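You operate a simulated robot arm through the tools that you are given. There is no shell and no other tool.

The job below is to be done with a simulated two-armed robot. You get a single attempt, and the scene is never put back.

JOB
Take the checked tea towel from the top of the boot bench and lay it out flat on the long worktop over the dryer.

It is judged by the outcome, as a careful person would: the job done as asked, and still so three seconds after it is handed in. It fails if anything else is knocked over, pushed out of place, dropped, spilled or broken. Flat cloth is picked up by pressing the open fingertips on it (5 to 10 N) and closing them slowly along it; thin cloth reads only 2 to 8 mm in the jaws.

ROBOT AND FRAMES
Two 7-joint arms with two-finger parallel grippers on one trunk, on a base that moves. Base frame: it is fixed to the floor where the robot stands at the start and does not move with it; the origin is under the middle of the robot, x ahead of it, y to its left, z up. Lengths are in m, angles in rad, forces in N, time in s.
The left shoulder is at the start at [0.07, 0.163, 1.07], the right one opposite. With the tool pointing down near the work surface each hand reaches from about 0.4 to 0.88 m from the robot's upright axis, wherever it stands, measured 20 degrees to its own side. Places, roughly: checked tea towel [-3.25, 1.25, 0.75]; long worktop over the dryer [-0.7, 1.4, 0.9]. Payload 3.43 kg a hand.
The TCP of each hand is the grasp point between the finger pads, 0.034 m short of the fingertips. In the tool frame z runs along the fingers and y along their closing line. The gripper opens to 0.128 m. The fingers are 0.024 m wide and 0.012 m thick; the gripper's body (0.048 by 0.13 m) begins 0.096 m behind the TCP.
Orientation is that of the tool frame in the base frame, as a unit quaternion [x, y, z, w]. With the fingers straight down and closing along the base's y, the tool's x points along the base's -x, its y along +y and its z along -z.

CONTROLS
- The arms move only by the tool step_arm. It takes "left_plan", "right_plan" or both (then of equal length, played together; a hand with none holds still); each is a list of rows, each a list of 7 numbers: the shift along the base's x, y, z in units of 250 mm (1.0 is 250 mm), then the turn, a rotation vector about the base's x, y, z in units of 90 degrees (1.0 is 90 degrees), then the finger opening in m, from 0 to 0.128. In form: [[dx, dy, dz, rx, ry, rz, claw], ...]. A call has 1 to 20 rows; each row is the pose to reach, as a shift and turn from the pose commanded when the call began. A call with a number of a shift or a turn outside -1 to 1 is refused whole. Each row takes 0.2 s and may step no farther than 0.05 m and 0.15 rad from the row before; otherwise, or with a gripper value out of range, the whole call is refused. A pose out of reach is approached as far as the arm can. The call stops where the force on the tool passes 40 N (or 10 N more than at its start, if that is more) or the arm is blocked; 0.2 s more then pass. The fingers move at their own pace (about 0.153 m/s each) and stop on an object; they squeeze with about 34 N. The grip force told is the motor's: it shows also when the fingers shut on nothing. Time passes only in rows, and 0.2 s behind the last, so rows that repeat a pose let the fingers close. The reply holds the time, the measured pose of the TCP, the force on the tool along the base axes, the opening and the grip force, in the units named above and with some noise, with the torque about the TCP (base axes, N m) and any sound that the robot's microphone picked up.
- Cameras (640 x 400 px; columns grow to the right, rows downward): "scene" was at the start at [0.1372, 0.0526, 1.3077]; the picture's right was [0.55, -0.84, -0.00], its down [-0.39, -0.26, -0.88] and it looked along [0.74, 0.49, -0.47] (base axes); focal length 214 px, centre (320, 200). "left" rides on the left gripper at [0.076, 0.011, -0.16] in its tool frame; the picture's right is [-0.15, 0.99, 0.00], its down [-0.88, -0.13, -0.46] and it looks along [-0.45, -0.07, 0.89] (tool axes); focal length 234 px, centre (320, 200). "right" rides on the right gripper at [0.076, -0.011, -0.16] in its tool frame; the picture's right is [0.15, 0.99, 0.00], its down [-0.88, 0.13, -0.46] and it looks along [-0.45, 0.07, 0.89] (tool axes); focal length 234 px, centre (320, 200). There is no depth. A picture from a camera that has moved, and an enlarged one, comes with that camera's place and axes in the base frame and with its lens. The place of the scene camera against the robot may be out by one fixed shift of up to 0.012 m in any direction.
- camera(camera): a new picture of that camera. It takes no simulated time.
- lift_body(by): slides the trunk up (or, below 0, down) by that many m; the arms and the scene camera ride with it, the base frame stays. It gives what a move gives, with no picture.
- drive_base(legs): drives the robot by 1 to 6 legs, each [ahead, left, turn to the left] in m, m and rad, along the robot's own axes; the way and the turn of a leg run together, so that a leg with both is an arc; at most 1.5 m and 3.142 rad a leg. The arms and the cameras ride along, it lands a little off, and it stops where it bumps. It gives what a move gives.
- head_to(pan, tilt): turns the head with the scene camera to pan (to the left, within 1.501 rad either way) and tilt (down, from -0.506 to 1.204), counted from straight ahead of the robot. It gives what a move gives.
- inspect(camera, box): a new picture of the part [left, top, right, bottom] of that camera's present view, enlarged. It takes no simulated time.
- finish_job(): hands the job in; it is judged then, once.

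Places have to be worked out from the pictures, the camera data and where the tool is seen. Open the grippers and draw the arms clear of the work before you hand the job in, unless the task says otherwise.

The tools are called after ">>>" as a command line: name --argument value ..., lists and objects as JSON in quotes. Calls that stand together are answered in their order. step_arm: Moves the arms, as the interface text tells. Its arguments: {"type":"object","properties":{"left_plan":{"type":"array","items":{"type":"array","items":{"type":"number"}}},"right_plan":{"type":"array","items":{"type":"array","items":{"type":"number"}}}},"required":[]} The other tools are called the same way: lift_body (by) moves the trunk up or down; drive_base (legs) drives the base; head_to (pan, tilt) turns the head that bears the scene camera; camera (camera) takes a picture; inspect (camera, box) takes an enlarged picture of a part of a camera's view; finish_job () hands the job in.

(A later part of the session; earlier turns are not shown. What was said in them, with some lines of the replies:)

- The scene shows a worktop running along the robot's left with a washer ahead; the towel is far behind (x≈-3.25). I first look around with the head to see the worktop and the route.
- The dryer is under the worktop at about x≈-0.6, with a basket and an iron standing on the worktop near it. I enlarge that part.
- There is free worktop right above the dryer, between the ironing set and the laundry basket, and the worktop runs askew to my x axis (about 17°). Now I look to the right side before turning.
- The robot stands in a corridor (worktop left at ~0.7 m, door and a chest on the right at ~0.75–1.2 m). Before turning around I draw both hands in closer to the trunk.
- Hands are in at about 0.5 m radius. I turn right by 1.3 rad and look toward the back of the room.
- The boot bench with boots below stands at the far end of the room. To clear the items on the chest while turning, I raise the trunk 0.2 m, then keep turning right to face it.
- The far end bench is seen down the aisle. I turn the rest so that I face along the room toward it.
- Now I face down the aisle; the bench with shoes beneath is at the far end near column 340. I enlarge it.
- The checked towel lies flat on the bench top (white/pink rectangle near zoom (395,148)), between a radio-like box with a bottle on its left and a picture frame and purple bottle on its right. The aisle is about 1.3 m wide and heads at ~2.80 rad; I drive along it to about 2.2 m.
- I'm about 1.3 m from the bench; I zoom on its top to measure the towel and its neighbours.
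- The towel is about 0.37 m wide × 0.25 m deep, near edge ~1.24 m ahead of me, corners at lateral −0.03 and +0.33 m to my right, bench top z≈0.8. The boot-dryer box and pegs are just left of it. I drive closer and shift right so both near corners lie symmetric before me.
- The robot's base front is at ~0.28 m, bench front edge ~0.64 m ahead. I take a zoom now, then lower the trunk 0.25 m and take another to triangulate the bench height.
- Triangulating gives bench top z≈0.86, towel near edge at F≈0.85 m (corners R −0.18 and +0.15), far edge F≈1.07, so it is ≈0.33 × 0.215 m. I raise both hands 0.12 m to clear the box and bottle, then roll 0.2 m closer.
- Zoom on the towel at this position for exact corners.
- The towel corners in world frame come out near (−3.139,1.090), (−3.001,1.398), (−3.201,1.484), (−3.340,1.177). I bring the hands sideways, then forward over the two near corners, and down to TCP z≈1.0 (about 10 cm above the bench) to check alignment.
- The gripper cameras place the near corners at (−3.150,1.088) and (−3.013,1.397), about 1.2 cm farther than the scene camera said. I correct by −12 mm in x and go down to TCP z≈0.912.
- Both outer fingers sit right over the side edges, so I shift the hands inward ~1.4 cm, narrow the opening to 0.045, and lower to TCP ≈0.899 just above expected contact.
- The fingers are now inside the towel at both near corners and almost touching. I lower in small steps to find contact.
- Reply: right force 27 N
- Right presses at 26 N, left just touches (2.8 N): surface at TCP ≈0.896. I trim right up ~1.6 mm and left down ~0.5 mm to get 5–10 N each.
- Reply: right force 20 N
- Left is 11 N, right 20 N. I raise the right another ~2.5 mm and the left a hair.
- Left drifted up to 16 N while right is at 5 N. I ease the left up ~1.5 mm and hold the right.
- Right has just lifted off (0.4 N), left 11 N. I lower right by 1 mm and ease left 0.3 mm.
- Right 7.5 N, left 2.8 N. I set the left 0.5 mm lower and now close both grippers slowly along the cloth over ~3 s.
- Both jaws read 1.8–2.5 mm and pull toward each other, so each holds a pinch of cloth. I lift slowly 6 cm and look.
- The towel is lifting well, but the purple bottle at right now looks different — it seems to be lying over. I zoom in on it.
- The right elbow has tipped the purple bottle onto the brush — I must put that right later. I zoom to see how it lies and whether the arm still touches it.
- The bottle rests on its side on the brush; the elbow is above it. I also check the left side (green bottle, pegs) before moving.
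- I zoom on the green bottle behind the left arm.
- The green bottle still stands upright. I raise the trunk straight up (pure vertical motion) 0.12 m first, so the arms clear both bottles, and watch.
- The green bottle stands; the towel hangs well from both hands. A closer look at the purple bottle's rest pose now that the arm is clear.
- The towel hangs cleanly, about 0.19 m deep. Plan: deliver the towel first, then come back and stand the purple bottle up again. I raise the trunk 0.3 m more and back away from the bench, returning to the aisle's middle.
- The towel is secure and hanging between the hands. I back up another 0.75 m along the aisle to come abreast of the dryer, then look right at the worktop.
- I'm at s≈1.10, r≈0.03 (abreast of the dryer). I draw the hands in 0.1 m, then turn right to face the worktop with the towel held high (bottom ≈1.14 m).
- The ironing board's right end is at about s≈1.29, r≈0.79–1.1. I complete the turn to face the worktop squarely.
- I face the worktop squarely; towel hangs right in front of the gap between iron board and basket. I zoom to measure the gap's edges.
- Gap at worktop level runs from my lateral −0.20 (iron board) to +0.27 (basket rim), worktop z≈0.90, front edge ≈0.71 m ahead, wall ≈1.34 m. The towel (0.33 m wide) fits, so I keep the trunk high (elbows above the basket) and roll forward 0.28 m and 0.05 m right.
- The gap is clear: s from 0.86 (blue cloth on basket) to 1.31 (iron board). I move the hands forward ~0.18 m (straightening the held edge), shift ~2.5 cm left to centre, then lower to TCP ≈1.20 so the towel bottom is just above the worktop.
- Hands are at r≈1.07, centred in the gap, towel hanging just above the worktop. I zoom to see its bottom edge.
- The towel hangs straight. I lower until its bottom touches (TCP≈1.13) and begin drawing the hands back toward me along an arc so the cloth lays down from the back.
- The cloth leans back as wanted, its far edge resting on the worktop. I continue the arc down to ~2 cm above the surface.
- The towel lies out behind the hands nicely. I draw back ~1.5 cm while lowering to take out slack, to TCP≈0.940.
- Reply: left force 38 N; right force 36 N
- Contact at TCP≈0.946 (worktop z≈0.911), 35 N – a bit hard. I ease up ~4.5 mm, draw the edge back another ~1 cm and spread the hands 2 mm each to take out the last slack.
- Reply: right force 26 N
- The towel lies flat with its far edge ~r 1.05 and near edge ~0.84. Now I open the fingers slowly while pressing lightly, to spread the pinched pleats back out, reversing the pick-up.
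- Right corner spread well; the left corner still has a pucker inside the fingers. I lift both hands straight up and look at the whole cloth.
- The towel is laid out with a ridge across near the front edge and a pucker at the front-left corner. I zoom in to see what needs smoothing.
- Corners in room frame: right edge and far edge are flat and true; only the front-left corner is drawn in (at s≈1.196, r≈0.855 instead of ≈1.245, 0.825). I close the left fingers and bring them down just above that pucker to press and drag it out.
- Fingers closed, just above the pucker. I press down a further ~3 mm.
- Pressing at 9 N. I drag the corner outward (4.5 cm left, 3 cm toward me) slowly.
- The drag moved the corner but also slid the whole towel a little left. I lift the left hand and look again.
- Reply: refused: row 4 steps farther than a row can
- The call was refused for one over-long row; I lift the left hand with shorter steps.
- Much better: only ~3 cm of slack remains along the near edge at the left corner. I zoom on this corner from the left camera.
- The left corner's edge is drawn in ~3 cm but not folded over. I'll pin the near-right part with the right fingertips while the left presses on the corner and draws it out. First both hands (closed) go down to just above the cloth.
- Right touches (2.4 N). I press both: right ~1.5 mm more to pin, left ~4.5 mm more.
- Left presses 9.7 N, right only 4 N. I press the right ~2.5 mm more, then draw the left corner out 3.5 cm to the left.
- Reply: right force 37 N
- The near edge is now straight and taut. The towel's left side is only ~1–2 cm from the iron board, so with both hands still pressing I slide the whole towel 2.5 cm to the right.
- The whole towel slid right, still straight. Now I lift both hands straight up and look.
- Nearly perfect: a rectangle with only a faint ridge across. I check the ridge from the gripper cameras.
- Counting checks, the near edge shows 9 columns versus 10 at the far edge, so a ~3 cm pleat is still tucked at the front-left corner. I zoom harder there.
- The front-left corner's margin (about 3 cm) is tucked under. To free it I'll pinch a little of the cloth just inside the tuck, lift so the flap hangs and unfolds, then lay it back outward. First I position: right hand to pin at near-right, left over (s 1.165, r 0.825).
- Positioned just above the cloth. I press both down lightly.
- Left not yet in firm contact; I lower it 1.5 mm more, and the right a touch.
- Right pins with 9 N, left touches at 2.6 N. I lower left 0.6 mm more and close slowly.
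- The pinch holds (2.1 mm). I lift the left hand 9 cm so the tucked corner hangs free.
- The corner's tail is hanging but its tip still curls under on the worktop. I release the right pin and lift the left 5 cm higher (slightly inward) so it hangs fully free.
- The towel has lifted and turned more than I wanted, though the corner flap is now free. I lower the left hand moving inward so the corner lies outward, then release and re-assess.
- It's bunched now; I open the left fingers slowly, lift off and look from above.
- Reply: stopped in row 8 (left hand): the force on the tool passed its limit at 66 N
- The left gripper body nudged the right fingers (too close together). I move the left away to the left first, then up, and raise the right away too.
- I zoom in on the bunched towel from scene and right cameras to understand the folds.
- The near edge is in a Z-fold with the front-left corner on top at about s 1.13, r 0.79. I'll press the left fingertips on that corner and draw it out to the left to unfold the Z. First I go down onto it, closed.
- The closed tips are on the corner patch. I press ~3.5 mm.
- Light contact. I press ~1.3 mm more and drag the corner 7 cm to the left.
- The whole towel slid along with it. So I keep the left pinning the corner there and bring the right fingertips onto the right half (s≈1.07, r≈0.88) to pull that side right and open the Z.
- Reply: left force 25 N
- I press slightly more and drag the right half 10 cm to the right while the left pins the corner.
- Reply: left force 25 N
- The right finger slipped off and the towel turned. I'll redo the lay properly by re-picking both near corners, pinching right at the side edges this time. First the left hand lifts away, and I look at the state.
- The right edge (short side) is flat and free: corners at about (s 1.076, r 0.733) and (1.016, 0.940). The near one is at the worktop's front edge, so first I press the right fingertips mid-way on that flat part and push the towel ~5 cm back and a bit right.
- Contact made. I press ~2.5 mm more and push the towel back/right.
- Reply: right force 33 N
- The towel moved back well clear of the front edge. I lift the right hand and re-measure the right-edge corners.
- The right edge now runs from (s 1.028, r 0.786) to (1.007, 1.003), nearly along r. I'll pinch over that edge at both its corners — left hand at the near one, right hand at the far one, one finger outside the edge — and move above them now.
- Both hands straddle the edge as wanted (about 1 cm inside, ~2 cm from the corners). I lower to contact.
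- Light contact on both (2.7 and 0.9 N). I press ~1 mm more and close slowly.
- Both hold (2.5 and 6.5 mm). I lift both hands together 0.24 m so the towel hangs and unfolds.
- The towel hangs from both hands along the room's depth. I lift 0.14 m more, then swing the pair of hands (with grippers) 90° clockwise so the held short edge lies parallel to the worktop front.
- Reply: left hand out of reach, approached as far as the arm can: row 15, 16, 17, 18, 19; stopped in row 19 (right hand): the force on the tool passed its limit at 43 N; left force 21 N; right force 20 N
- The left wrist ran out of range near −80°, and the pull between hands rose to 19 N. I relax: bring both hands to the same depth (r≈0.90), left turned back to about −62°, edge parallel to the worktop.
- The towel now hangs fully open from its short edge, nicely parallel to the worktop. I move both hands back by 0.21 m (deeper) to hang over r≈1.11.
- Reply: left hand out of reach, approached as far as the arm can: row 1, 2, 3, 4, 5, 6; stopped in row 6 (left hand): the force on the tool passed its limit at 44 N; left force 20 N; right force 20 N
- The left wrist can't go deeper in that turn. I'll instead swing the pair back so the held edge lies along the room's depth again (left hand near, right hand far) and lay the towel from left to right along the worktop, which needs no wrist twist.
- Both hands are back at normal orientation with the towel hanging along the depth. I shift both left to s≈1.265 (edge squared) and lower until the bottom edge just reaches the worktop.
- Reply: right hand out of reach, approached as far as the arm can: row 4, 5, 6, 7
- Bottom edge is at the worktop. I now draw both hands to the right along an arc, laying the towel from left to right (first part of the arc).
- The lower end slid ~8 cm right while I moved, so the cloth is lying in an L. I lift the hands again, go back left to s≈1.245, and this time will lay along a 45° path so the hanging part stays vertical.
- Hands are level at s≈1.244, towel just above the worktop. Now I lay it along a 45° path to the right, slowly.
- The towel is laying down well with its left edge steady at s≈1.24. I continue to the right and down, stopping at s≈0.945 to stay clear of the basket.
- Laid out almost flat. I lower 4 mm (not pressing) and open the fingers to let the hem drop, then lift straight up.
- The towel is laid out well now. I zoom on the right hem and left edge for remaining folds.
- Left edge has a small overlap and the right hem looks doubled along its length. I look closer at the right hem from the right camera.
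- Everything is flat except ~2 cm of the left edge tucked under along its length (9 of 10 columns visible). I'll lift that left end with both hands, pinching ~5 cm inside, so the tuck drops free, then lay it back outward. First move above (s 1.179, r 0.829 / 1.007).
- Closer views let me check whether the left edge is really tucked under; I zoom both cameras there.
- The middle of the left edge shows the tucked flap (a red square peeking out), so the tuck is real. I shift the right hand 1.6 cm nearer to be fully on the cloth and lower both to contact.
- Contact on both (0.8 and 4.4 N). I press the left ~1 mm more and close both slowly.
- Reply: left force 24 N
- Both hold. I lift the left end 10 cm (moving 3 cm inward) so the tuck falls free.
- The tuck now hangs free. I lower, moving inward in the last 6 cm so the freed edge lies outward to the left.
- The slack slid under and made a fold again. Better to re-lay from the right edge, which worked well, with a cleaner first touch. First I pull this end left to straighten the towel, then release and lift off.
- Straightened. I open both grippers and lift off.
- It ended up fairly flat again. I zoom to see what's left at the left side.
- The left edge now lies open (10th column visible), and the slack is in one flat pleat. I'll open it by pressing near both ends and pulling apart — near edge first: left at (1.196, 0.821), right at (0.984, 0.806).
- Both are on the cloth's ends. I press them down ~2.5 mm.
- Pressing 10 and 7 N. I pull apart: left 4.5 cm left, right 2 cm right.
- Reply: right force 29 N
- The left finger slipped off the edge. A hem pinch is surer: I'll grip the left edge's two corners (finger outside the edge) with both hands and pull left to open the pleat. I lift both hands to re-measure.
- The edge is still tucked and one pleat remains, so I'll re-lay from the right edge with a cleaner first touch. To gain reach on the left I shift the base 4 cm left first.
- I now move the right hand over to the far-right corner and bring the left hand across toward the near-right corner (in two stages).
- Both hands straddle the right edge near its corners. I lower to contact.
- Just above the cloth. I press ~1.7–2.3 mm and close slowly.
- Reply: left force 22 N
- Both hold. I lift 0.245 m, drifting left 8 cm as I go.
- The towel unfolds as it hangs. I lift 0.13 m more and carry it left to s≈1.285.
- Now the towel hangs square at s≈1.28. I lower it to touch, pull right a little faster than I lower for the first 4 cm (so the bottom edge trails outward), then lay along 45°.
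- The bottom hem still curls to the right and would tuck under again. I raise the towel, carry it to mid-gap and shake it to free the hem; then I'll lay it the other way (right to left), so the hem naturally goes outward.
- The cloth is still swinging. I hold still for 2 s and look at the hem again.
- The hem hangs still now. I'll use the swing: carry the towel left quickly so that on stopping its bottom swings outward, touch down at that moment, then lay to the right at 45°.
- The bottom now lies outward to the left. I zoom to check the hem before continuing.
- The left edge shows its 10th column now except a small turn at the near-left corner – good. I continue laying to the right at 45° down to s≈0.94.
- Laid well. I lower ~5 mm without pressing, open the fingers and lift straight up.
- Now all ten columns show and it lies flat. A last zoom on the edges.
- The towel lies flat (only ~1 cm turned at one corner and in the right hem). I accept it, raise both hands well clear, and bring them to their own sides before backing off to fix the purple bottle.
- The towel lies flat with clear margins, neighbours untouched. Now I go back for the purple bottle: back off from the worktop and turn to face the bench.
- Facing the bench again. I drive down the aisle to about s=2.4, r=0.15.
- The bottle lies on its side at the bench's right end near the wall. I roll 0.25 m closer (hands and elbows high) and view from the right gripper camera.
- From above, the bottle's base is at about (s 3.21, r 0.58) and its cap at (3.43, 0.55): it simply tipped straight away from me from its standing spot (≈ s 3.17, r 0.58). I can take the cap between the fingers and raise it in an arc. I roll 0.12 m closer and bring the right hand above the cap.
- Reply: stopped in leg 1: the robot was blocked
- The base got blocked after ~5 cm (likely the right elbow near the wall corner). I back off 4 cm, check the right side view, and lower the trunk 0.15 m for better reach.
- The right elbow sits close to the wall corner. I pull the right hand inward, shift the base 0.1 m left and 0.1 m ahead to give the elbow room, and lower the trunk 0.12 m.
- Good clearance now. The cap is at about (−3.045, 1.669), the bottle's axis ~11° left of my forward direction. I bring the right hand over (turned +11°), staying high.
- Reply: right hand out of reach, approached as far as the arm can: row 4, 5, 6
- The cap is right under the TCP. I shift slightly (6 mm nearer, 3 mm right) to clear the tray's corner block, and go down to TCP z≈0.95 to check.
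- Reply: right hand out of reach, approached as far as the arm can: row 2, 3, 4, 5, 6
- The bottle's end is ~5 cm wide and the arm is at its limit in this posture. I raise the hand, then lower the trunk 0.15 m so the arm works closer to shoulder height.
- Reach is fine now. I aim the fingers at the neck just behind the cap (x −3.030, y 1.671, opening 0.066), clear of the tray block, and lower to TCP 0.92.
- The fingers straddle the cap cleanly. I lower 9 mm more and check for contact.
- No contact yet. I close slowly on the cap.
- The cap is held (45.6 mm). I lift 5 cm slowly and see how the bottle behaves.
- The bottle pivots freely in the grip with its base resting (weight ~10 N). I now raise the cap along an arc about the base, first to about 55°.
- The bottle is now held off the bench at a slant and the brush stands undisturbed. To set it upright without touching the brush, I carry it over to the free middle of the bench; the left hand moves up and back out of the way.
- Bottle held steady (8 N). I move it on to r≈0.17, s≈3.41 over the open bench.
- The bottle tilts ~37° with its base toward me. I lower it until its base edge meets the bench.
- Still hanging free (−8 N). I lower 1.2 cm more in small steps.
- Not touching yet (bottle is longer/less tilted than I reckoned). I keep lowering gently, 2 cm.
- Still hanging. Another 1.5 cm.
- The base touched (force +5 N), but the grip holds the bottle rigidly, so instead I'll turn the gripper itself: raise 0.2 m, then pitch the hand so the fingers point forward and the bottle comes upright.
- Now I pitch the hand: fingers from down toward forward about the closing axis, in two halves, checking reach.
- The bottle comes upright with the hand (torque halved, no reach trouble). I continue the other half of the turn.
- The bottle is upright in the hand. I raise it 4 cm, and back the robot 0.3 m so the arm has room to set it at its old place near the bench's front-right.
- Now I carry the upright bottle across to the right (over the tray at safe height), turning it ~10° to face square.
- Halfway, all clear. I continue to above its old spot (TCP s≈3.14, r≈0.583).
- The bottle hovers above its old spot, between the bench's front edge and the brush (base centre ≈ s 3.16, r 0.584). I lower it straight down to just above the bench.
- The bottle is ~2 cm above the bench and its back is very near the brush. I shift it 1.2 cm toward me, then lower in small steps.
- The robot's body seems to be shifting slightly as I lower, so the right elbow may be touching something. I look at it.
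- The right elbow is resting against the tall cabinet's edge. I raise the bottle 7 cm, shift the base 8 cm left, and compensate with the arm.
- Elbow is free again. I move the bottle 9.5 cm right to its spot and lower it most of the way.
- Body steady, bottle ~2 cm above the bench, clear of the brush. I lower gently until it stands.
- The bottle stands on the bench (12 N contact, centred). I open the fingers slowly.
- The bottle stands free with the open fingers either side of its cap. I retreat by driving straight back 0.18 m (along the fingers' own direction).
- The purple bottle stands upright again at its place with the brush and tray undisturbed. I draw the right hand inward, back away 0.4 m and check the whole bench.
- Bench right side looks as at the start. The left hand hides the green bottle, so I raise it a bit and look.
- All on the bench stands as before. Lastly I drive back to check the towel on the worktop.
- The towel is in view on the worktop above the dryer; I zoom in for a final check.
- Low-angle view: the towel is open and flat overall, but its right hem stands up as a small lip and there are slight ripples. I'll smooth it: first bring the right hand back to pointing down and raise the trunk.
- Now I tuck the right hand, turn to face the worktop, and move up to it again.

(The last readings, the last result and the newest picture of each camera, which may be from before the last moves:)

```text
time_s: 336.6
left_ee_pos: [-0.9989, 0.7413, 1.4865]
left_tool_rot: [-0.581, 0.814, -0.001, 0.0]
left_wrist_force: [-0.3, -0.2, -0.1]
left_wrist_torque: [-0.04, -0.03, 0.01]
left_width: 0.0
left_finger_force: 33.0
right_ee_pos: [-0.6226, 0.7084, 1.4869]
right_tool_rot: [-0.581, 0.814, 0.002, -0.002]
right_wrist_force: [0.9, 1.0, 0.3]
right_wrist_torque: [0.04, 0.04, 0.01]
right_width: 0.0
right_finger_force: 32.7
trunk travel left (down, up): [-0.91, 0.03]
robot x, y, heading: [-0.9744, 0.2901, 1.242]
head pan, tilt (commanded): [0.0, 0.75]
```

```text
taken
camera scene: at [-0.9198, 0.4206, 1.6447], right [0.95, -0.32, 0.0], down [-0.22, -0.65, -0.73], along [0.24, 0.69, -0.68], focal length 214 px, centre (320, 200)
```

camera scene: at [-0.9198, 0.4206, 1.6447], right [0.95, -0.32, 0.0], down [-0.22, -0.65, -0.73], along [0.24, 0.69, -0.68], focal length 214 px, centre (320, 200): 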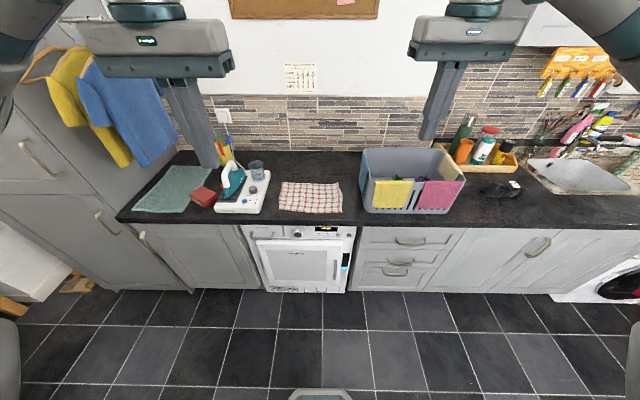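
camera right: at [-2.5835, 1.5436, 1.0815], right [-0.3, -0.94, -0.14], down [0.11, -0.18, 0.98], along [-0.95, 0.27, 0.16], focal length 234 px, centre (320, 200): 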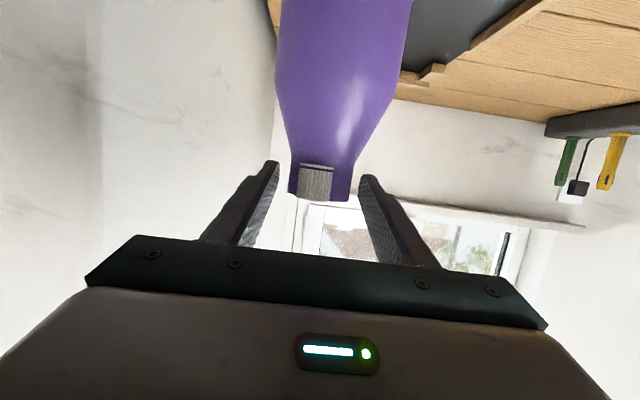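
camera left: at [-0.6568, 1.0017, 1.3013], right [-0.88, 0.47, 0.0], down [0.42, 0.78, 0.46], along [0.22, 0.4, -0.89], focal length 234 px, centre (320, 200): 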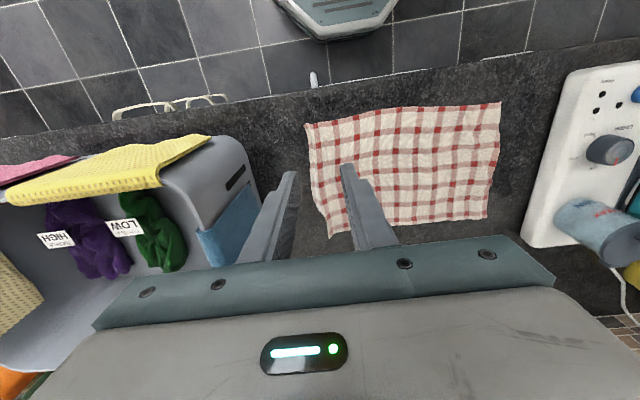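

I face the worktop. I roll ahead 0.36 m and 7 cm left to the earlier working spot.

>>> drive_base --legs '[[0, 0, -0.013], [0.36, 0.07, 0]]'

>>> head_to --pan 0 --tilt 0.95

>>> camera --camera "scene"

>>> camera --camera "left"

>>> camera --camera "right"

```text
time_s: 339.3
left_ee_pos: [-0.938, 1.1015, 1.4895]
left_tool_rot: [-0.576, 0.817, 0.001, 0.001]
left_wrist_force: [-0.3, -0.2, -0.3]
left_wrist_torque: [0.0, -0.05, -0.03]
left_width: 0.0001
left_finger_force: 32.8
right_ee_pos: [-0.5628, 1.0641, 1.487]
right_tool_rot: [-0.577, 0.817, 0.003, -0.001]
right_wrist_force: [0.1, 0.2, -0.2]
right_wrist_torque: [0.05, 0.03, 0.0]
right_width: 0.0
right_finger_force: 33.2
trunk travel left (down, up): [-0.91, 0.03]
robot x, y, heading: [-0.9185, 0.6568, 1.23]
head pan, tilt (commanded): [0.0, 0.75]
```

```text
time_s: 340.1
left_ee_pos: [-0.9378, 1.1046, 1.4879]
left_tool_rot: [-0.576, 0.818, 0.0, -0.001]
left_wrist_force: [-0.8, 0.0, -0.2]
left_wrist_torque: [0.01, 0.02, 0.03]
left_width: 0.0
left_finger_force: 33.4
right_ee_pos: [-0.5607, 1.0658, 1.4862]
right_tool_rot: [-0.576, 0.818, 0.001, -0.002]
right_wrist_force: [-0.8, 0.6, 0.5]
right_wrist_torque: [-0.01, -0.02, 0.01]
right_width: 0.0
right_finger_force: 32.6
trunk travel left (down, up): [-0.91, 0.03]
robot x, y, heading: [-0.9192, 0.6545, 1.231]
head pan, tilt (commanded): [0.0, 0.949]
```

```text
taken
camera scene: at [-0.866, 0.774, 1.6293], right [0.94, -0.33, 0.0], down [-0.27, -0.77, -0.58], along [0.19, 0.55, -0.81], focal length 214 px, centre (320, 200)
```

scene: 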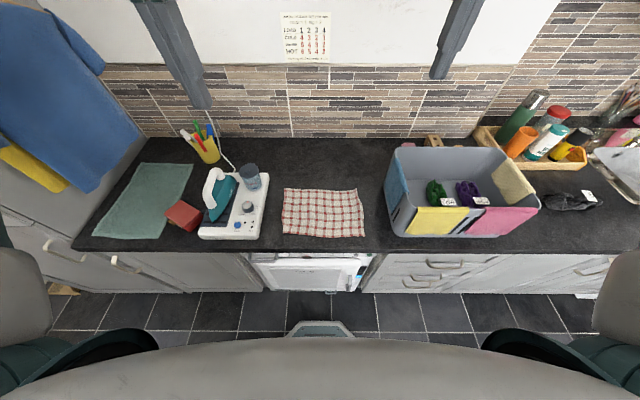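

```text
taken
camera left: at [-0.9742, 1.0368, 1.6477], right [-0.88, 0.47, 0.0], down [0.42, 0.79, 0.46], along [0.21, 0.4, -0.89], focal length 234 px, centre (320, 200)
```

left: 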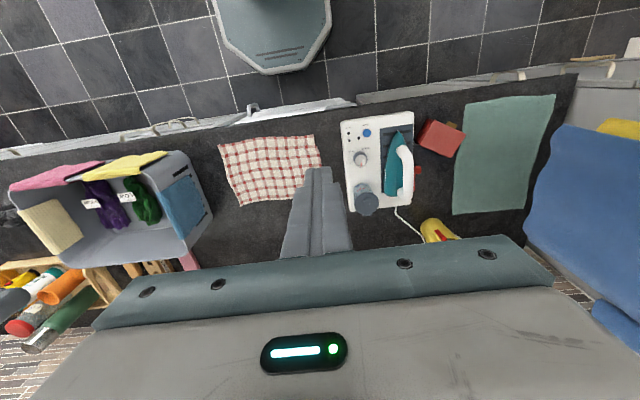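

```text
taken
camera right: at [-0.5757, 0.9913, 1.6475], right [-0.98, 0.19, 0.0], down [0.17, 0.87, 0.45], along [0.08, 0.45, -0.89], focal length 234 px, centre (320, 200)
```

right: 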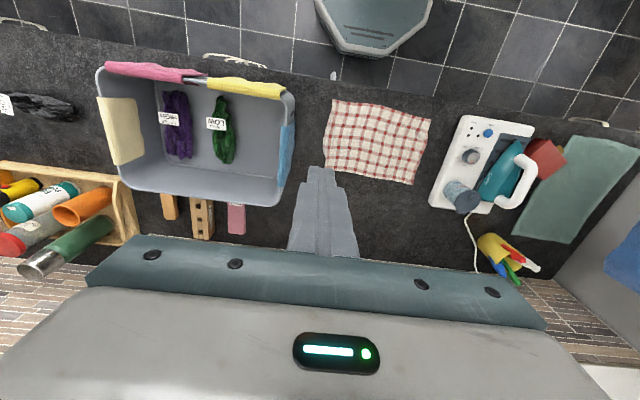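

From above: towel spans s 0.93–1.23, r 0.79–1.0, slightly short of full width (ripples). I'll press the right hem down with the right hand as a pin and draw the left corners outward ~2–3 cm. First I lower both hands over the near corners.

>>> step_arm --left_plan '[[0.114, 0.088, 0, 0, 0, 0, 0], [0.228, 0.176, 0, 0, 0, 0, 0], [0.3416, 0.2635, 0, 0, 0, 0, 0], [0.3416, 0.2635, -0.18, 0, 0, 0, 0], [0.3416, 0.2635, -0.36, 0, 0, 0, 0], [0.3416, 0.2635, -0.54, 0, 0, 0, 0], [0.3416, 0.2635, -0.72, 0, 0, 0, 0], [0.3416, 0.2635, -0.9, 0, 0, 0, 0]]' --right_plan '[[-0.089, 0.02, 0, 0, 0, 0, 0], [-0.178, 0.04, 0, 0, 0, 0, 0], [-0.2665, 0.06, 0, 0, 0, 0, 0], [-0.2665, 0.06, -0.18, 0, 0, 0, 0], [-0.2665, 0.06, -0.36, 0, 0, 0, 0], [-0.2665, 0.06, -0.54, 0, 0, 0, 0], [-0.2665, 0.06, -0.72, 0, 0, 0, 0], [-0.2665, 0.06, -0.9, 0, 0, 0, 0]]'

>>> step_arm --left_plan '[[0, 0, -0.18, 0, 0, 0, 0], [0, 0, -0.36, 0, 0, 0, 0], [0, 0, -0.54, 0, 0, 0, 0], [0, 0, -0.72, 0, 0, 0, 0], [0, 0, -0.9, 0, 0, 0, 0], [0, 0, -0.9, 0, 0, 0, 0]]' --right_plan '[[0, 0, -0.18, 0, 0, 0, 0], [0, 0, -0.36, 0, 0, 0, 0], [0, 0, -0.54, 0, 0, 0, 0], [0, 0, -0.72, 0, 0, 0, 0], [0, 0, -0.9, 0, 0, 0, 0], [0, 0, -0.9, 0, 0, 0, 0]]'

>>> camera --camera "left"

>>> camera --camera "right"

```text
time_s: 341.9
left_ee_pos: [-0.8515, 1.1732, 1.2621]
left_tool_rot: [-0.576, 0.818, 0.0, 0.0]
left_wrist_force: [1.0, 0.6, 0.2]
left_wrist_torque: [-0.02, 0.0, -0.01]
left_width: 0.0
left_finger_force: 32.6
right_ee_pos: [-0.6291, 1.0854, 1.2626]
right_tool_rot: [-0.576, 0.818, 0.001, -0.002]
right_wrist_force: [0.1, 1.0, -0.2]
right_wrist_torque: [-0.02, 0.02, -0.02]
right_width: 0.0
right_finger_force: 33.4
trunk travel left (down, up): [-0.91, 0.03]
robot x, y, heading: [-0.9167, 0.6551, 1.23]
head pan, tilt (commanded): [0.0, 0.949]
```

```text
time_s: 343.2
left_ee_pos: [-0.8509, 1.1711, 1.0359]
left_tool_rot: [-0.575, 0.818, 0.0, -0.001]
left_wrist_force: [-0.4, 0.0, -1.1]
left_wrist_torque: [0.02, -0.02, -0.02]
left_width: 0.0003
left_finger_force: 32.8
right_ee_pos: [-0.6264, 1.0834, 1.0361]
right_tool_rot: [-0.577, 0.817, 0.003, -0.001]
right_wrist_force: [-0.1, 0.2, 0.4]
right_wrist_torque: [0.04, 0.03, 0.0]
right_width: 0.0002
right_finger_force: 33.2
trunk travel left (down, up): [-0.91, 0.03]
robot x, y, heading: [-0.9165, 0.6593, 1.229]
head pan, tilt (commanded): [0.0, 0.949]
```

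```text
taken
camera left: at [-0.8885, 1.1034, 1.1963], right [-0.88, 0.47, 0.0], down [0.42, 0.79, 0.46], along [0.21, 0.4, -0.89], focal length 234 px, centre (320, 200)
```

left: 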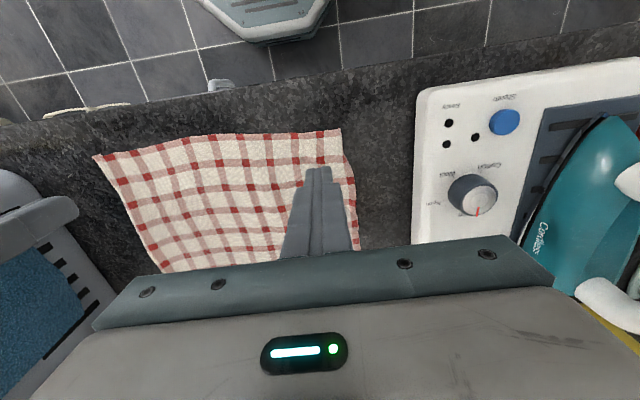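

```text
taken
camera right: at [-0.6418, 1.008, 1.196], right [-0.98, 0.19, 0.0], down [0.17, 0.87, 0.46], along [0.08, 0.45, -0.89], focal length 234 px, centre (320, 200)
```

right: 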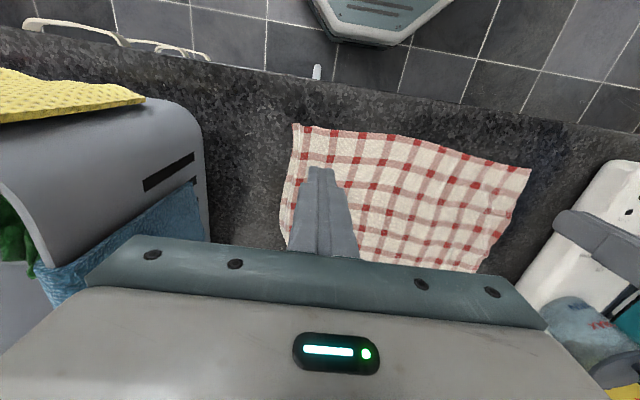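

Both are over the near corners. I lower to contact and press.

>>> step_arm --left_plan '[[0, 0, -0.12, 0, 0, 0, 0], [0, 0, -0.24, 0, 0, 0, 0], [0, 0, -0.33, 0, 0, 0, 0], [0, 0, -0.355, 0, 0, 0, 0], [0, 0, -0.368, 0, 0, 0, 0], [0, 0, -0.368, 0, 0, 0, 0]]' --right_plan '[[0, 0, -0.12, 0, 0, 0, 0], [0, 0, -0.24, 0, 0, 0, 0], [0, 0, -0.33, 0, 0, 0, 0], [0, 0, -0.355, 0, 0, 0, 0], [0, 0, -0.37, 0, 0, 0, 0], [0, 0, -0.37, 0, 0, 0, 0]]'

```text
time_s: 344.6
left_ee_pos: [-0.8543, 1.1703, 0.9461]
left_tool_rot: [-0.576, 0.817, 0.0, 0.0]
left_wrist_force: [0.3, -0.7, 1.4]
left_wrist_torque: [-0.04, 0.01, 0.02]
left_width: 0.0
left_finger_force: 33.4
right_ee_pos: [-0.6278, 1.0832, 0.9452]
right_tool_rot: [-0.576, 0.817, 0.002, -0.001]
right_wrist_force: [1.1, 0.5, 11.8]
right_wrist_torque: [-0.08, -0.05, -0.01]
right_width: 0.0001
right_finger_force: 33.0
trunk travel left (down, up): [-0.91, 0.03]
robot x, y, heading: [-0.9165, 0.6553, 1.23]
head pan, tilt (commanded): [0.0, 0.949]
```

Right pins at 12 N. I press the left ~2.5 mm more and draw the near-left corner 3 cm outward.

>>> step_arm --left_plan '[[0, 0, -0.008, 0, 0, 0, 0], [0, 0, -0.013, 0, 0, 0, 0], [0, 0, -0.013, 0, 0, 0, 0], [-0.014, 0.004, -0.013, 0, 0, 0, 0], [-0.029, 0.008, -0.013, 0, 0, 0, 0], [-0.043, 0.011, -0.013, 0, 0, 0, 0], [-0.058, 0.014, -0.013, 0, 0, 0, 0], [-0.072, 0.017, -0.013, 0, 0, 0, 0], [-0.087, 0.019, -0.013, 0, 0, 0, 0], [-0.101, 0.021, -0.013, 0, 0, 0, 0], [-0.118, 0.022, -0.013, 0, 0, 0, 0]]' --right_plan '[[0, 0, 0, 0, 0, 0, 0], [0, 0, 0, 0, 0, 0, 0], [0, 0, 0, 0, 0, 0, 0], [0, 0, 0, 0, 0, 0, 0], [0, 0, 0, 0, 0, 0, 0], [0, 0, 0, 0, 0, 0, 0], [0, 0, 0, 0, 0, 0, 0], [0, 0, 0, 0, 0, 0, 0], [0, 0, 0, 0, 0, 0, 0], [0, 0, 0, 0, 0, 0, 0], [0, 0, 0, 0, 0, 0, 0]]'

>>> inspect --camera "scene" --box '[260, 160, 388, 245]'

>>> camera --camera "left"

```text
time_s: 346.6
left_ee_pos: [-0.8685, 1.1741, 0.945]
left_tool_rot: [-0.576, 0.818, -0.001, 0.004]
left_wrist_force: [2.8, -3.3, 17.0]
left_wrist_torque: [-0.26, 0.0, 0.02]
left_width: 0.0
left_finger_force: 33.2
right_ee_pos: [-0.628, 1.0814, 0.9443]
right_tool_rot: [-0.577, 0.817, 0.002, -0.001]
right_wrist_force: [-0.5, -0.7, 7.0]
right_wrist_torque: [-0.12, -0.05, 0.01]
right_width: 0.0001
right_finger_force: 33.4
trunk travel left (down, up): [-0.91, 0.03]
robot x, y, heading: [-0.9132, 0.655, 1.229]
head pan, tilt (commanded): [0.0, 0.949]
stopped in row 9 (left hand): the force on the tool passed its limit at 40 N (the readings are from after the stop); the commanded pose is now the measured one
```

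```text
4.71 times, centred on (324, 202) of scene
camera zoom: at [-0.8672, 0.772, 1.6291], right [0.94, -0.33, 0.0], down [-0.27, -0.77, -0.58], along [0.2, 0.55, -0.81], focal length 1009 px, centre (301, 188)
```

zoom: 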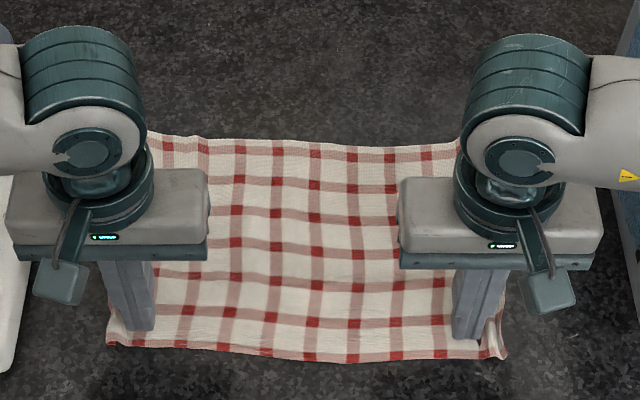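

```text
taken
camera left: at [-0.907, 1.1065, 1.1052], right [-0.88, 0.47, -0.01], down [0.42, 0.78, 0.46], along [0.22, 0.4, -0.89], focal length 234 px, centre (320, 200)
```

left: 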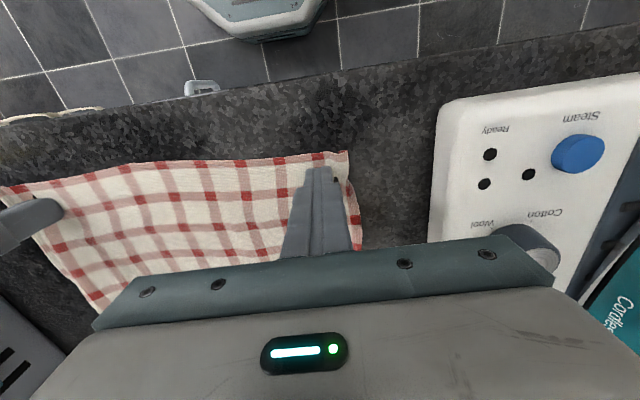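

It stopped at the 40 N limit after 1.7 cm (left pressed too hard). I ease the left 1 mm and draw 1.3 cm further.

>>> step_arm --left_plan '[[0, 0, 0.003, 0, 0, 0, 0], [-0.012, 0.004, 0.004, 0, 0, 0, 0], [-0.024, 0.008, 0.005, 0, 0, 0, 0], [-0.036, 0.012, 0.006, 0, 0, 0, 0], [-0.049, 0.015, 0.007, 0, 0, 0, 0]]' --right_plan '[[0, 0, -0.004, 0, 0, 0, 0], [0, 0, -0.004, 0, 0, 0, 0], [0, 0, -0.004, 0, 0, 0, 0], [0, 0, -0.004, 0, 0, 0, 0], [0, 0, -0.004, 0, 0, 0, 0]]'

>>> inspect --camera "scene" --box '[260, 160, 388, 245]'

```text
time_s: 347.8
left_ee_pos: [-0.885, 1.1775, 0.9458]
left_tool_rot: [-0.575, 0.818, 0.0, 0.002]
left_wrist_force: [0.6, -1.1, 1.3]
left_wrist_torque: [0.0, 0.0, 0.01]
left_width: 0.0
left_finger_force: 32.8
right_ee_pos: [-0.6279, 1.08, 0.944]
right_tool_rot: [-0.577, 0.817, 0.003, -0.001]
right_wrist_force: [1.0, 2.4, 37.9]
right_wrist_torque: [-0.2, -0.03, 0.06]
right_width: 0.0
right_finger_force: 33.2
trunk travel left (down, up): [-0.91, 0.03]
robot x, y, heading: [-0.9197, 0.6547, 1.224]
head pan, tilt (commanded): [0.0, 0.949]
```

```text
4.71 times, centred on (324, 202) of scene
camera zoom: at [-0.8677, 0.7709, 1.6297], right [0.94, -0.33, 0.0], down [-0.27, -0.77, -0.58], along [0.2, 0.55, -0.81], focal length 1009 px, centre (301, 188)
```

zoom: 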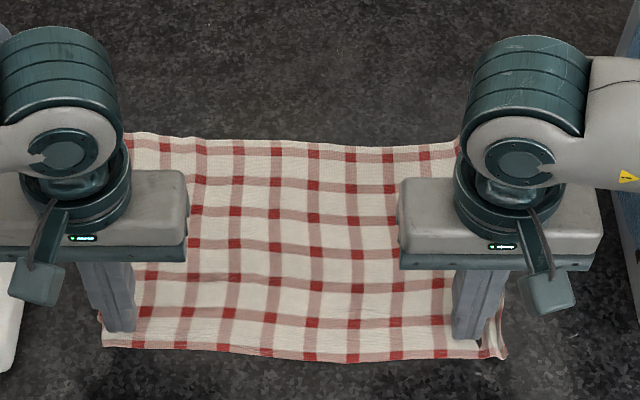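

Near edge is better stretched. I lift both, move to the far corners, and lower to contact there.

>>> step_arm --left_plan '[[0, 0, 0.04, 0, 0, 0, 0], [0, 0, 0.2, 0, 0, 0, 0], [0.073, 0.157, 0.24, 0, 0, 0, 0], [0.145, 0.313, 0.24, 0, 0, 0, 0], [0.218, 0.47, 0.24, 0, 0, 0, 0], [0.2908, 0.6267, 0.24, 0, 0, 0, 0], [0.2908, 0.6267, 0.12, 0, 0, 0, 0], [0.2908, 0.6267, 0.03, 0, 0, 0, 0], [0.2908, 0.6267, 0.008, 0, 0, 0, 0], [0.2908, 0.6267, 0.0, 0, 0, 0, 0], [0.2908, 0.6267, 0.0, 0, 0, 0, 0]]' --right_plan '[[0, 0, 0.04, 0, 0, 0, 0], [0, 0, 0.2, 0, 0, 0, 0], [0.054, 0.162, 0.24, 0, 0, 0, 0], [0.108, 0.325, 0.24, 0, 0, 0, 0], [0.161, 0.487, 0.24, 0, 0, 0, 0], [0.2152, 0.6493, 0.24, 0, 0, 0, 0], [0.2152, 0.6493, 0.12, 0, 0, 0, 0], [0.2152, 0.6493, 0.05, 0, 0, 0, 0], [0.2152, 0.6493, 0.026, 0, 0, 0, 0], [0.2152, 0.6493, 0.012, 0, 0, 0, 0], [0.2152, 0.6493, 0.012, 0, 0, 0, 0]]'

>>> camera --camera "left"

>>> camera --camera "right"

```text
time_s: 350.2
left_ee_pos: [-0.8086, 1.3355, 0.946]
left_tool_rot: [-0.576, 0.817, -0.001, 0.002]
left_wrist_force: [-0.5, -0.6, 2.2]
left_wrist_torque: [0.0, 0.05, 0.0]
left_width: 0.0
left_finger_force: 33.0
right_ee_pos: [-0.5741, 1.2437, 0.9451]
right_tool_rot: [-0.576, 0.817, 0.002, -0.001]
right_wrist_force: [0.3, -0.9, 6.2]
right_wrist_torque: [0.02, -0.03, -0.03]
right_width: 0.0
right_finger_force: 32.7
trunk travel left (down, up): [-0.91, 0.03]
robot x, y, heading: [-0.9168, 0.6552, 1.232]
head pan, tilt (commanded): [0.0, 0.949]
```

```text
taken
camera left: at [-0.8458, 1.2678, 1.1058], right [-0.88, 0.47, 0.0], down [0.42, 0.78, 0.46], along [0.22, 0.4, -0.89], focal length 234 px, centre (320, 200)
```

left: 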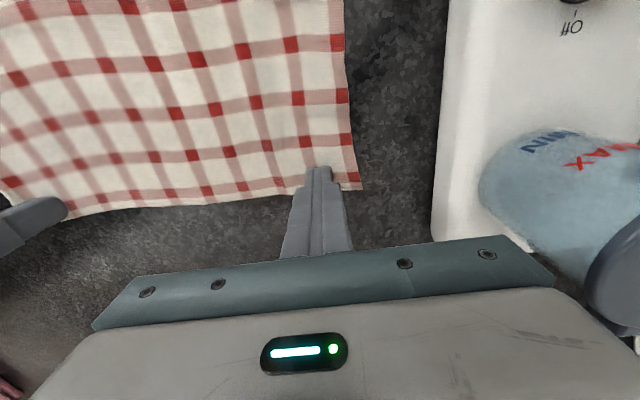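

```text
taken
camera right: at [-0.5881, 1.1679, 1.1064], right [-0.98, 0.19, 0.01], down [0.18, 0.87, 0.46], along [0.08, 0.45, -0.89], focal length 234 px, centre (320, 200)
```

right: 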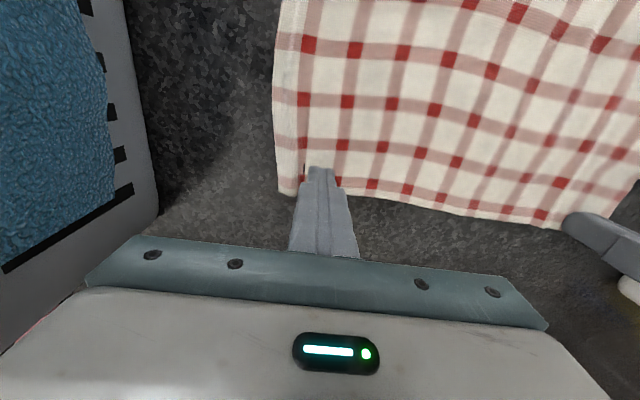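

Contact at both far corners. I press a little and draw the far-left corner 2 cm outward.

>>> step_arm --left_plan '[[0, 0, -0.005, 0, 0, 0, 0], [-0.012, 0.004, -0.005, 0, 0, 0, 0], [-0.024, 0.0085, -0.005, 0, 0, 0, 0], [-0.036, 0.013, -0.005, 0, 0, 0, 0], [-0.048, 0.017, -0.004, 0, 0, 0, 0], [-0.06, 0.021, -0.004, 0, 0, 0, 0], [-0.0754, 0.0268, -0.003, 0, 0, 0, 0]]' --right_plan '[[0, 0, -0.003, 0, 0, 0, 0], [0, 0, -0.003, 0, 0, 0, 0], [0, 0, -0.003, 0, 0, 0, 0], [0, 0, -0.003, 0, 0, 0, 0], [0, 0, -0.002, 0, 0, 0, 0], [0, 0, -0.002, 0, 0, 0, 0], [0, 0, -0.002, 0, 0, 0, 0]]'

>>> inspect --camera "scene" --box '[260, 160, 388, 245]'

```text
time_s: 351.8
left_ee_pos: [-0.8269, 1.3404, 0.9462]
left_tool_rot: [-0.575, 0.818, -0.002, 0.002]
left_wrist_force: [4.2, -1.9, 16.2]
left_wrist_torque: [0.01, -0.18, -0.03]
left_width: 0.0
left_finger_force: 32.8
right_ee_pos: [-0.5742, 1.2433, 0.9462]
right_tool_rot: [-0.576, 0.818, 0.003, -0.002]
right_wrist_force: [-0.7, 0.7, 1.8]
right_wrist_torque: [-0.01, 0.04, 0.04]
right_width: 0.0
right_finger_force: 32.7
trunk travel left (down, up): [-0.91, 0.03]
robot x, y, heading: [-0.9166, 0.6551, 1.226]
head pan, tilt (commanded): [0.0, 0.949]
```

```text
4.71 times, centred on (324, 202) of scene
camera zoom: at [-0.8658, 0.7715, 1.6294], right [0.94, -0.33, 0.0], down [-0.27, -0.77, -0.58], along [0.19, 0.55, -0.81], focal length 1009 px, centre (301, 188)
```

zoom: 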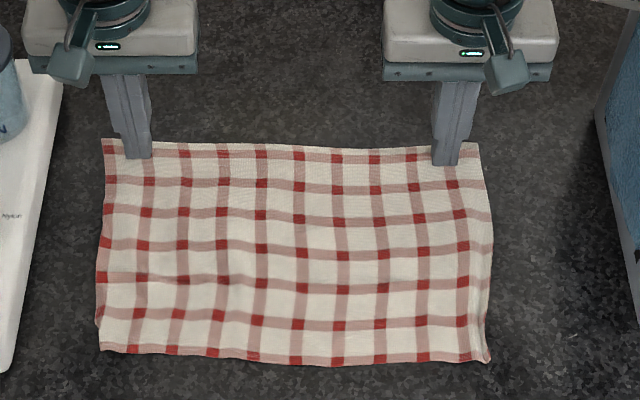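

The towel now lies properly flat and square. I lift both hands straight up and clear.

>>> step_arm --left_plan '[[0, 0, 0.03, 0, 0, 0, 0], [0, 0, 0.16, 0, 0, 0, 0], [0, 0, 0.34, 0, 0, 0, 0.02], [0, 0, 0.52, 0, 0, 0, 0.04], [0, 0, 0.7, 0, 0, 0, 0.06], [0, 0, 0.88, 0, 0, 0, 0.08], [0, 0, 0.98, 0, 0, 0, 0.08]]' --right_plan '[[0, 0, 0.03, 0, 0, 0, 0], [0, 0, 0.16, 0, 0, 0, 0], [0, 0, 0.34, 0, 0, 0, 0.02], [0, 0, 0.52, 0, 0, 0, 0.04], [0, 0, 0.7, 0, 0, 0, 0.06], [0, 0, 0.88, 0, 0, 0, 0.08], [0, 0, 0.98, 0, 0, 0, 0.08]]'

>>> step_arm --left_plan '[[0, 0, 0.16, 0, 0, 0, 0.08], [0, 0, 0.32, 0, 0, 0, 0.08], [0, 0, 0.48, 0, 0, 0, 0.08], [-0.06, -0.17, 0.6, 0, 0, 0, 0.08], [-0.12, -0.34, 0.7, 0, 0, 0, 0.08], [-0.18, -0.51, 0.7, 0, 0, 0, 0.08], [-0.24, -0.68, 0.7, 0, 0, 0, 0.08]]' --right_plan '[[0, 0, 0.16, 0, 0, 0, 0.08], [0, 0, 0.32, 0, 0, 0, 0.08], [0, 0, 0.48, 0, 0, 0, 0.08], [-0.06, -0.17, 0.6, 0, 0, 0, 0.08], [-0.12, -0.34, 0.7, 0, 0, 0, 0.08], [-0.18, -0.51, 0.7, 0, 0, 0, 0.08], [-0.24, -0.66, 0.7, 0, 0, 0, 0.08]]'

>>> camera --camera "scene"

>>> inspect --camera "scene" --box '[250, 160, 400, 250]'

```text
time_s: 353.4
left_ee_pos: [-0.8281, 1.3424, 1.1897]
left_tool_rot: [-0.576, 0.817, -0.001, 0.002]
left_wrist_force: [0.1, 0.6, 0.5]
left_wrist_torque: [0.02, -0.01, 0.02]
left_width: 0.0803
left_finger_force: 0.1
right_ee_pos: [-0.5731, 1.2457, 1.1916]
right_tool_rot: [-0.576, 0.817, 0.002, -0.003]
right_wrist_force: [-0.3, 0.3, 0.1]
right_wrist_torque: [0.01, 0.02, 0.0]
right_width: 0.0801
right_finger_force: 0.0
trunk travel left (down, up): [-0.91, 0.03]
robot x, y, heading: [-0.9186, 0.6573, 1.232]
head pan, tilt (commanded): [0.0, 0.949]
```

```text
refused: row 4 steps farther than a row can; nothing moved
```

```text
taken
camera scene: at [-0.866, 0.7739, 1.6291], right [0.94, -0.33, 0.0], down [-0.27, -0.77, -0.58], along [0.19, 0.55, -0.81], focal length 214 px, centre (320, 200)
```

scene: 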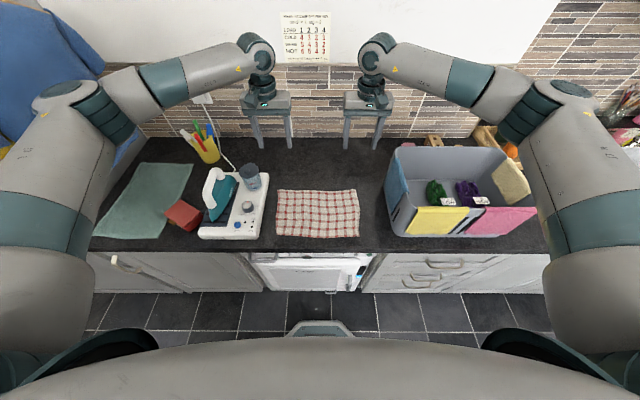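

```text
4.27 times, centred on (325, 205) of scene
camera zoom: at [-0.866, 0.7739, 1.6291], right [0.94, -0.33, 0.0], down [-0.27, -0.77, -0.58], along [0.19, 0.55, -0.81], focal length 915 px, centre (299, 179)
```

zoom: 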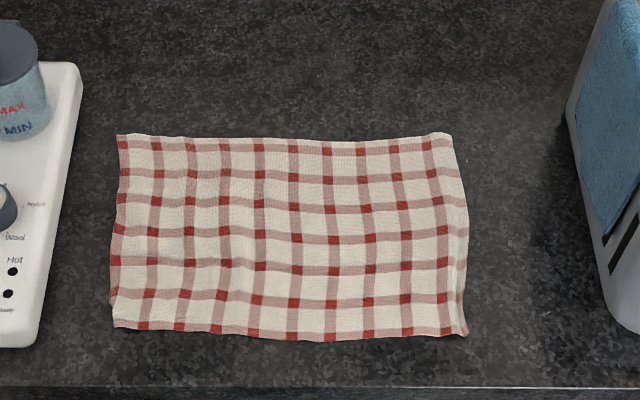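

The towel lies flat, full width showing. The second move was refused for one long row; I raise the hands further and draw them back with shorter steps.

>>> step_arm --left_plan '[[0, 0, 0.16, 0, 0, 0, 0.1], [0, 0, 0.32, 0, 0, 0, 0.1], [0, 0, 0.48, 0, 0, 0, 0.1], [0, 0, 0.64, 0, 0, 0, 0.1], [-0.06, -0.17, 0.7, 0, 0, 0, 0.1], [-0.12, -0.34, 0.7, 0, 0, 0, 0.1], [-0.18, -0.51, 0.7, 0, 0, 0, 0.1], [-0.24, -0.68, 0.7, 0, 0, 0, 0.1]]' --right_plan '[[0, 0, 0.16, 0, 0, 0, 0.1], [0, 0, 0.32, 0, 0, 0, 0.1], [0, 0, 0.48, 0, 0, 0, 0.1], [0, 0, 0.64, 0, 0, 0, 0.1], [-0.06, -0.17, 0.7, 0, 0, 0, 0.1], [-0.12, -0.34, 0.7, 0, 0, 0, 0.1], [-0.18, -0.51, 0.7, 0, 0, 0, 0.1], [-0.24, -0.66, 0.7, 0, 0, 0, 0.1]]'

>>> drive_base --legs '[[-0.3, 0, 0]]'

>>> lift_body --by -0.3

>>> head_to --pan 0 --tilt 0.5

>>> camera --camera "scene"

>>> inspect --camera "scene" --box '[230, 150, 410, 260]'

```text
time_s: 355.2
left_ee_pos: [-0.8901, 1.1688, 1.3675]
left_tool_rot: [-0.576, 0.817, 0.0, 0.003]
left_wrist_force: [-0.8, -0.9, 0.4]
left_wrist_torque: [0.03, -0.03, -0.01]
left_width: 0.0999
left_finger_force: 0.0
right_ee_pos: [-0.6325, 1.0754, 1.3675]
right_tool_rot: [-0.576, 0.818, 0.002, -0.001]
right_wrist_force: [0.4, -0.3, 0.8]
right_wrist_torque: [0.04, -0.03, -0.01]
right_width: 0.1
right_finger_force: 0.1
trunk travel left (down, up): [-0.91, 0.03]
robot x, y, heading: [-0.9162, 0.6584, 1.225]
head pan, tilt (commanded): [0.0, 0.949]
```

```text
time_s: 357.2
left_ee_pos: [-0.9884, 0.8921, 1.3642]
left_tool_rot: [-0.576, 0.817, -0.001, 0.001]
left_wrist_force: [0.1, 0.8, 0.4]
left_wrist_torque: [-0.03, 0.03, -0.01]
left_width: 0.1
left_finger_force: 0.0
right_ee_pos: [-0.7306, 0.8008, 1.3649]
right_tool_rot: [-0.575, 0.818, 0.001, -0.003]
right_wrist_force: [-0.1, 0.3, -0.7]
right_wrist_torque: [-0.03, 0.01, 0.01]
right_width: 0.0999
right_finger_force: 0.0
trunk travel left (down, up): [-0.91, 0.03]
robot x, y, heading: [-1.0194, 0.3764, 1.226]
head pan, tilt (commanded): [0.0, 0.949]
```

```text
time_s: 360.2
left_ee_pos: [-0.9882, 0.8901, 1.0652]
left_tool_rot: [-0.576, 0.818, 0.0, 0.001]
left_wrist_force: [0.4, -0.4, 0.7]
left_wrist_torque: [-0.02, 0.01, -0.06]
left_width: 0.1
left_finger_force: 0.1
right_ee_pos: [-0.7326, 0.7974, 1.065]
right_tool_rot: [-0.576, 0.817, 0.002, -0.002]
right_wrist_force: [0.3, 0.0, 0.7]
right_wrist_torque: [-0.01, -0.03, 0.01]
right_width: 0.1
right_finger_force: 0.1
trunk travel left (down, up): [-0.61, 0.33]
robot x, y, heading: [-1.0155, 0.3725, 1.231]
head pan, tilt (commanded): [0.0, 0.949]
```

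```text
time_s: 361.1
left_ee_pos: [-0.9872, 0.8906, 1.0657]
left_tool_rot: [-0.576, 0.818, -0.001, 0.002]
left_wrist_force: [0.4, -0.6, 0.3]
left_wrist_torque: [-0.01, 0.0, -0.01]
left_width: 0.1
left_finger_force: 0.1
right_ee_pos: [-0.7312, 0.7976, 1.0655]
right_tool_rot: [-0.576, 0.818, 0.001, -0.002]
right_wrist_force: [-0.2, 0.1, -0.2]
right_wrist_torque: [-0.02, 0.05, 0.05]
right_width: 0.1
right_finger_force: 0.1
trunk travel left (down, up): [-0.61, 0.33]
robot x, y, heading: [-1.019, 0.3714, 1.229]
head pan, tilt (commanded): [0.0, 0.499]
```

```text
taken
camera scene: at [-0.9597, 0.5101, 1.3666], right [0.94, -0.34, 0.0], down [-0.16, -0.45, -0.88], along [0.29, 0.83, -0.48], focal length 214 px, centre (320, 200)
```

scene: 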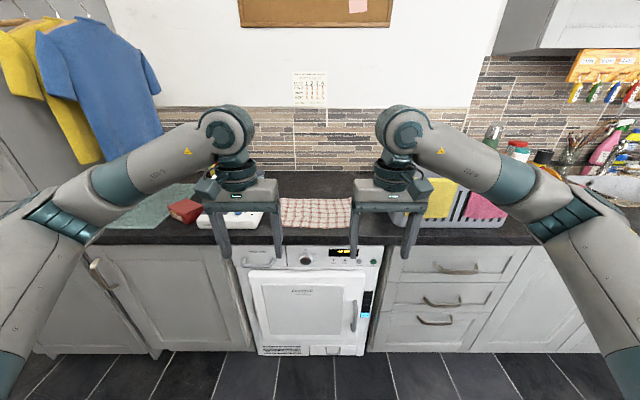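

```text
3.56 times, centred on (320, 205) of scene
camera zoom: at [-0.9597, 0.5101, 1.3666], right [0.94, -0.34, 0.0], down [-0.16, -0.45, -0.88], along [0.29, 0.83, -0.48], focal length 763 px, centre (320, 182)
```

zoom: 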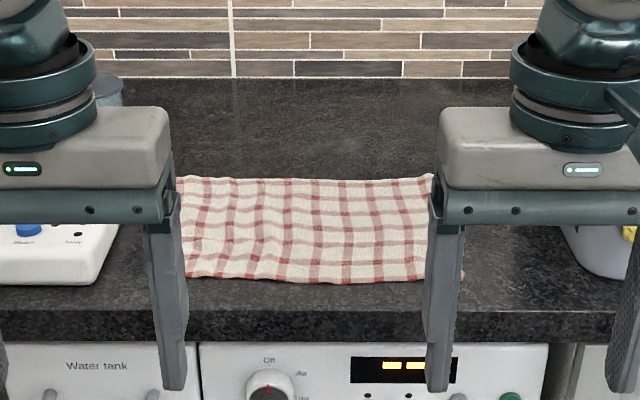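

The towel lies flat on the worktop over the dryer and both hands are open and clear. My right elbow knocked the purple bottle on the boot bench over while I was picking up the towel. I stood it back up at what I judged to be its old spot, beside the brush and tray. Nothing else looks out of place, so I hand the job in.

>>> finish_job

```text
The job is handed in.
```

The checked tea towel is laid out flat on the worktop over the dryer, in the gap between the ironing set and the laundry basket. I've handed the job in.

- **Bottle knocked over:** while I was picking up the towel, my right elbow tipped over the purple bottle on the boot bench. I stood it up again between the brush and the bench's front edge. I judged its old position from the earlier pictures, so it may be a centimetre or two off. I saw no sign of a leak.
- **Towel:** the first attempts left folds, so I laid it out again and smoothed it. In the last pictures it shows its full check pattern and lies flat, with only faint ripples.
- **Bumps:** my arm leaned against the edge of the tall cabinet for a moment. The base was also stopped once near the bench, probably by the right elbow touching the wall corner. I saw nothing moved by either, and everything else in view looks as it did at the start.
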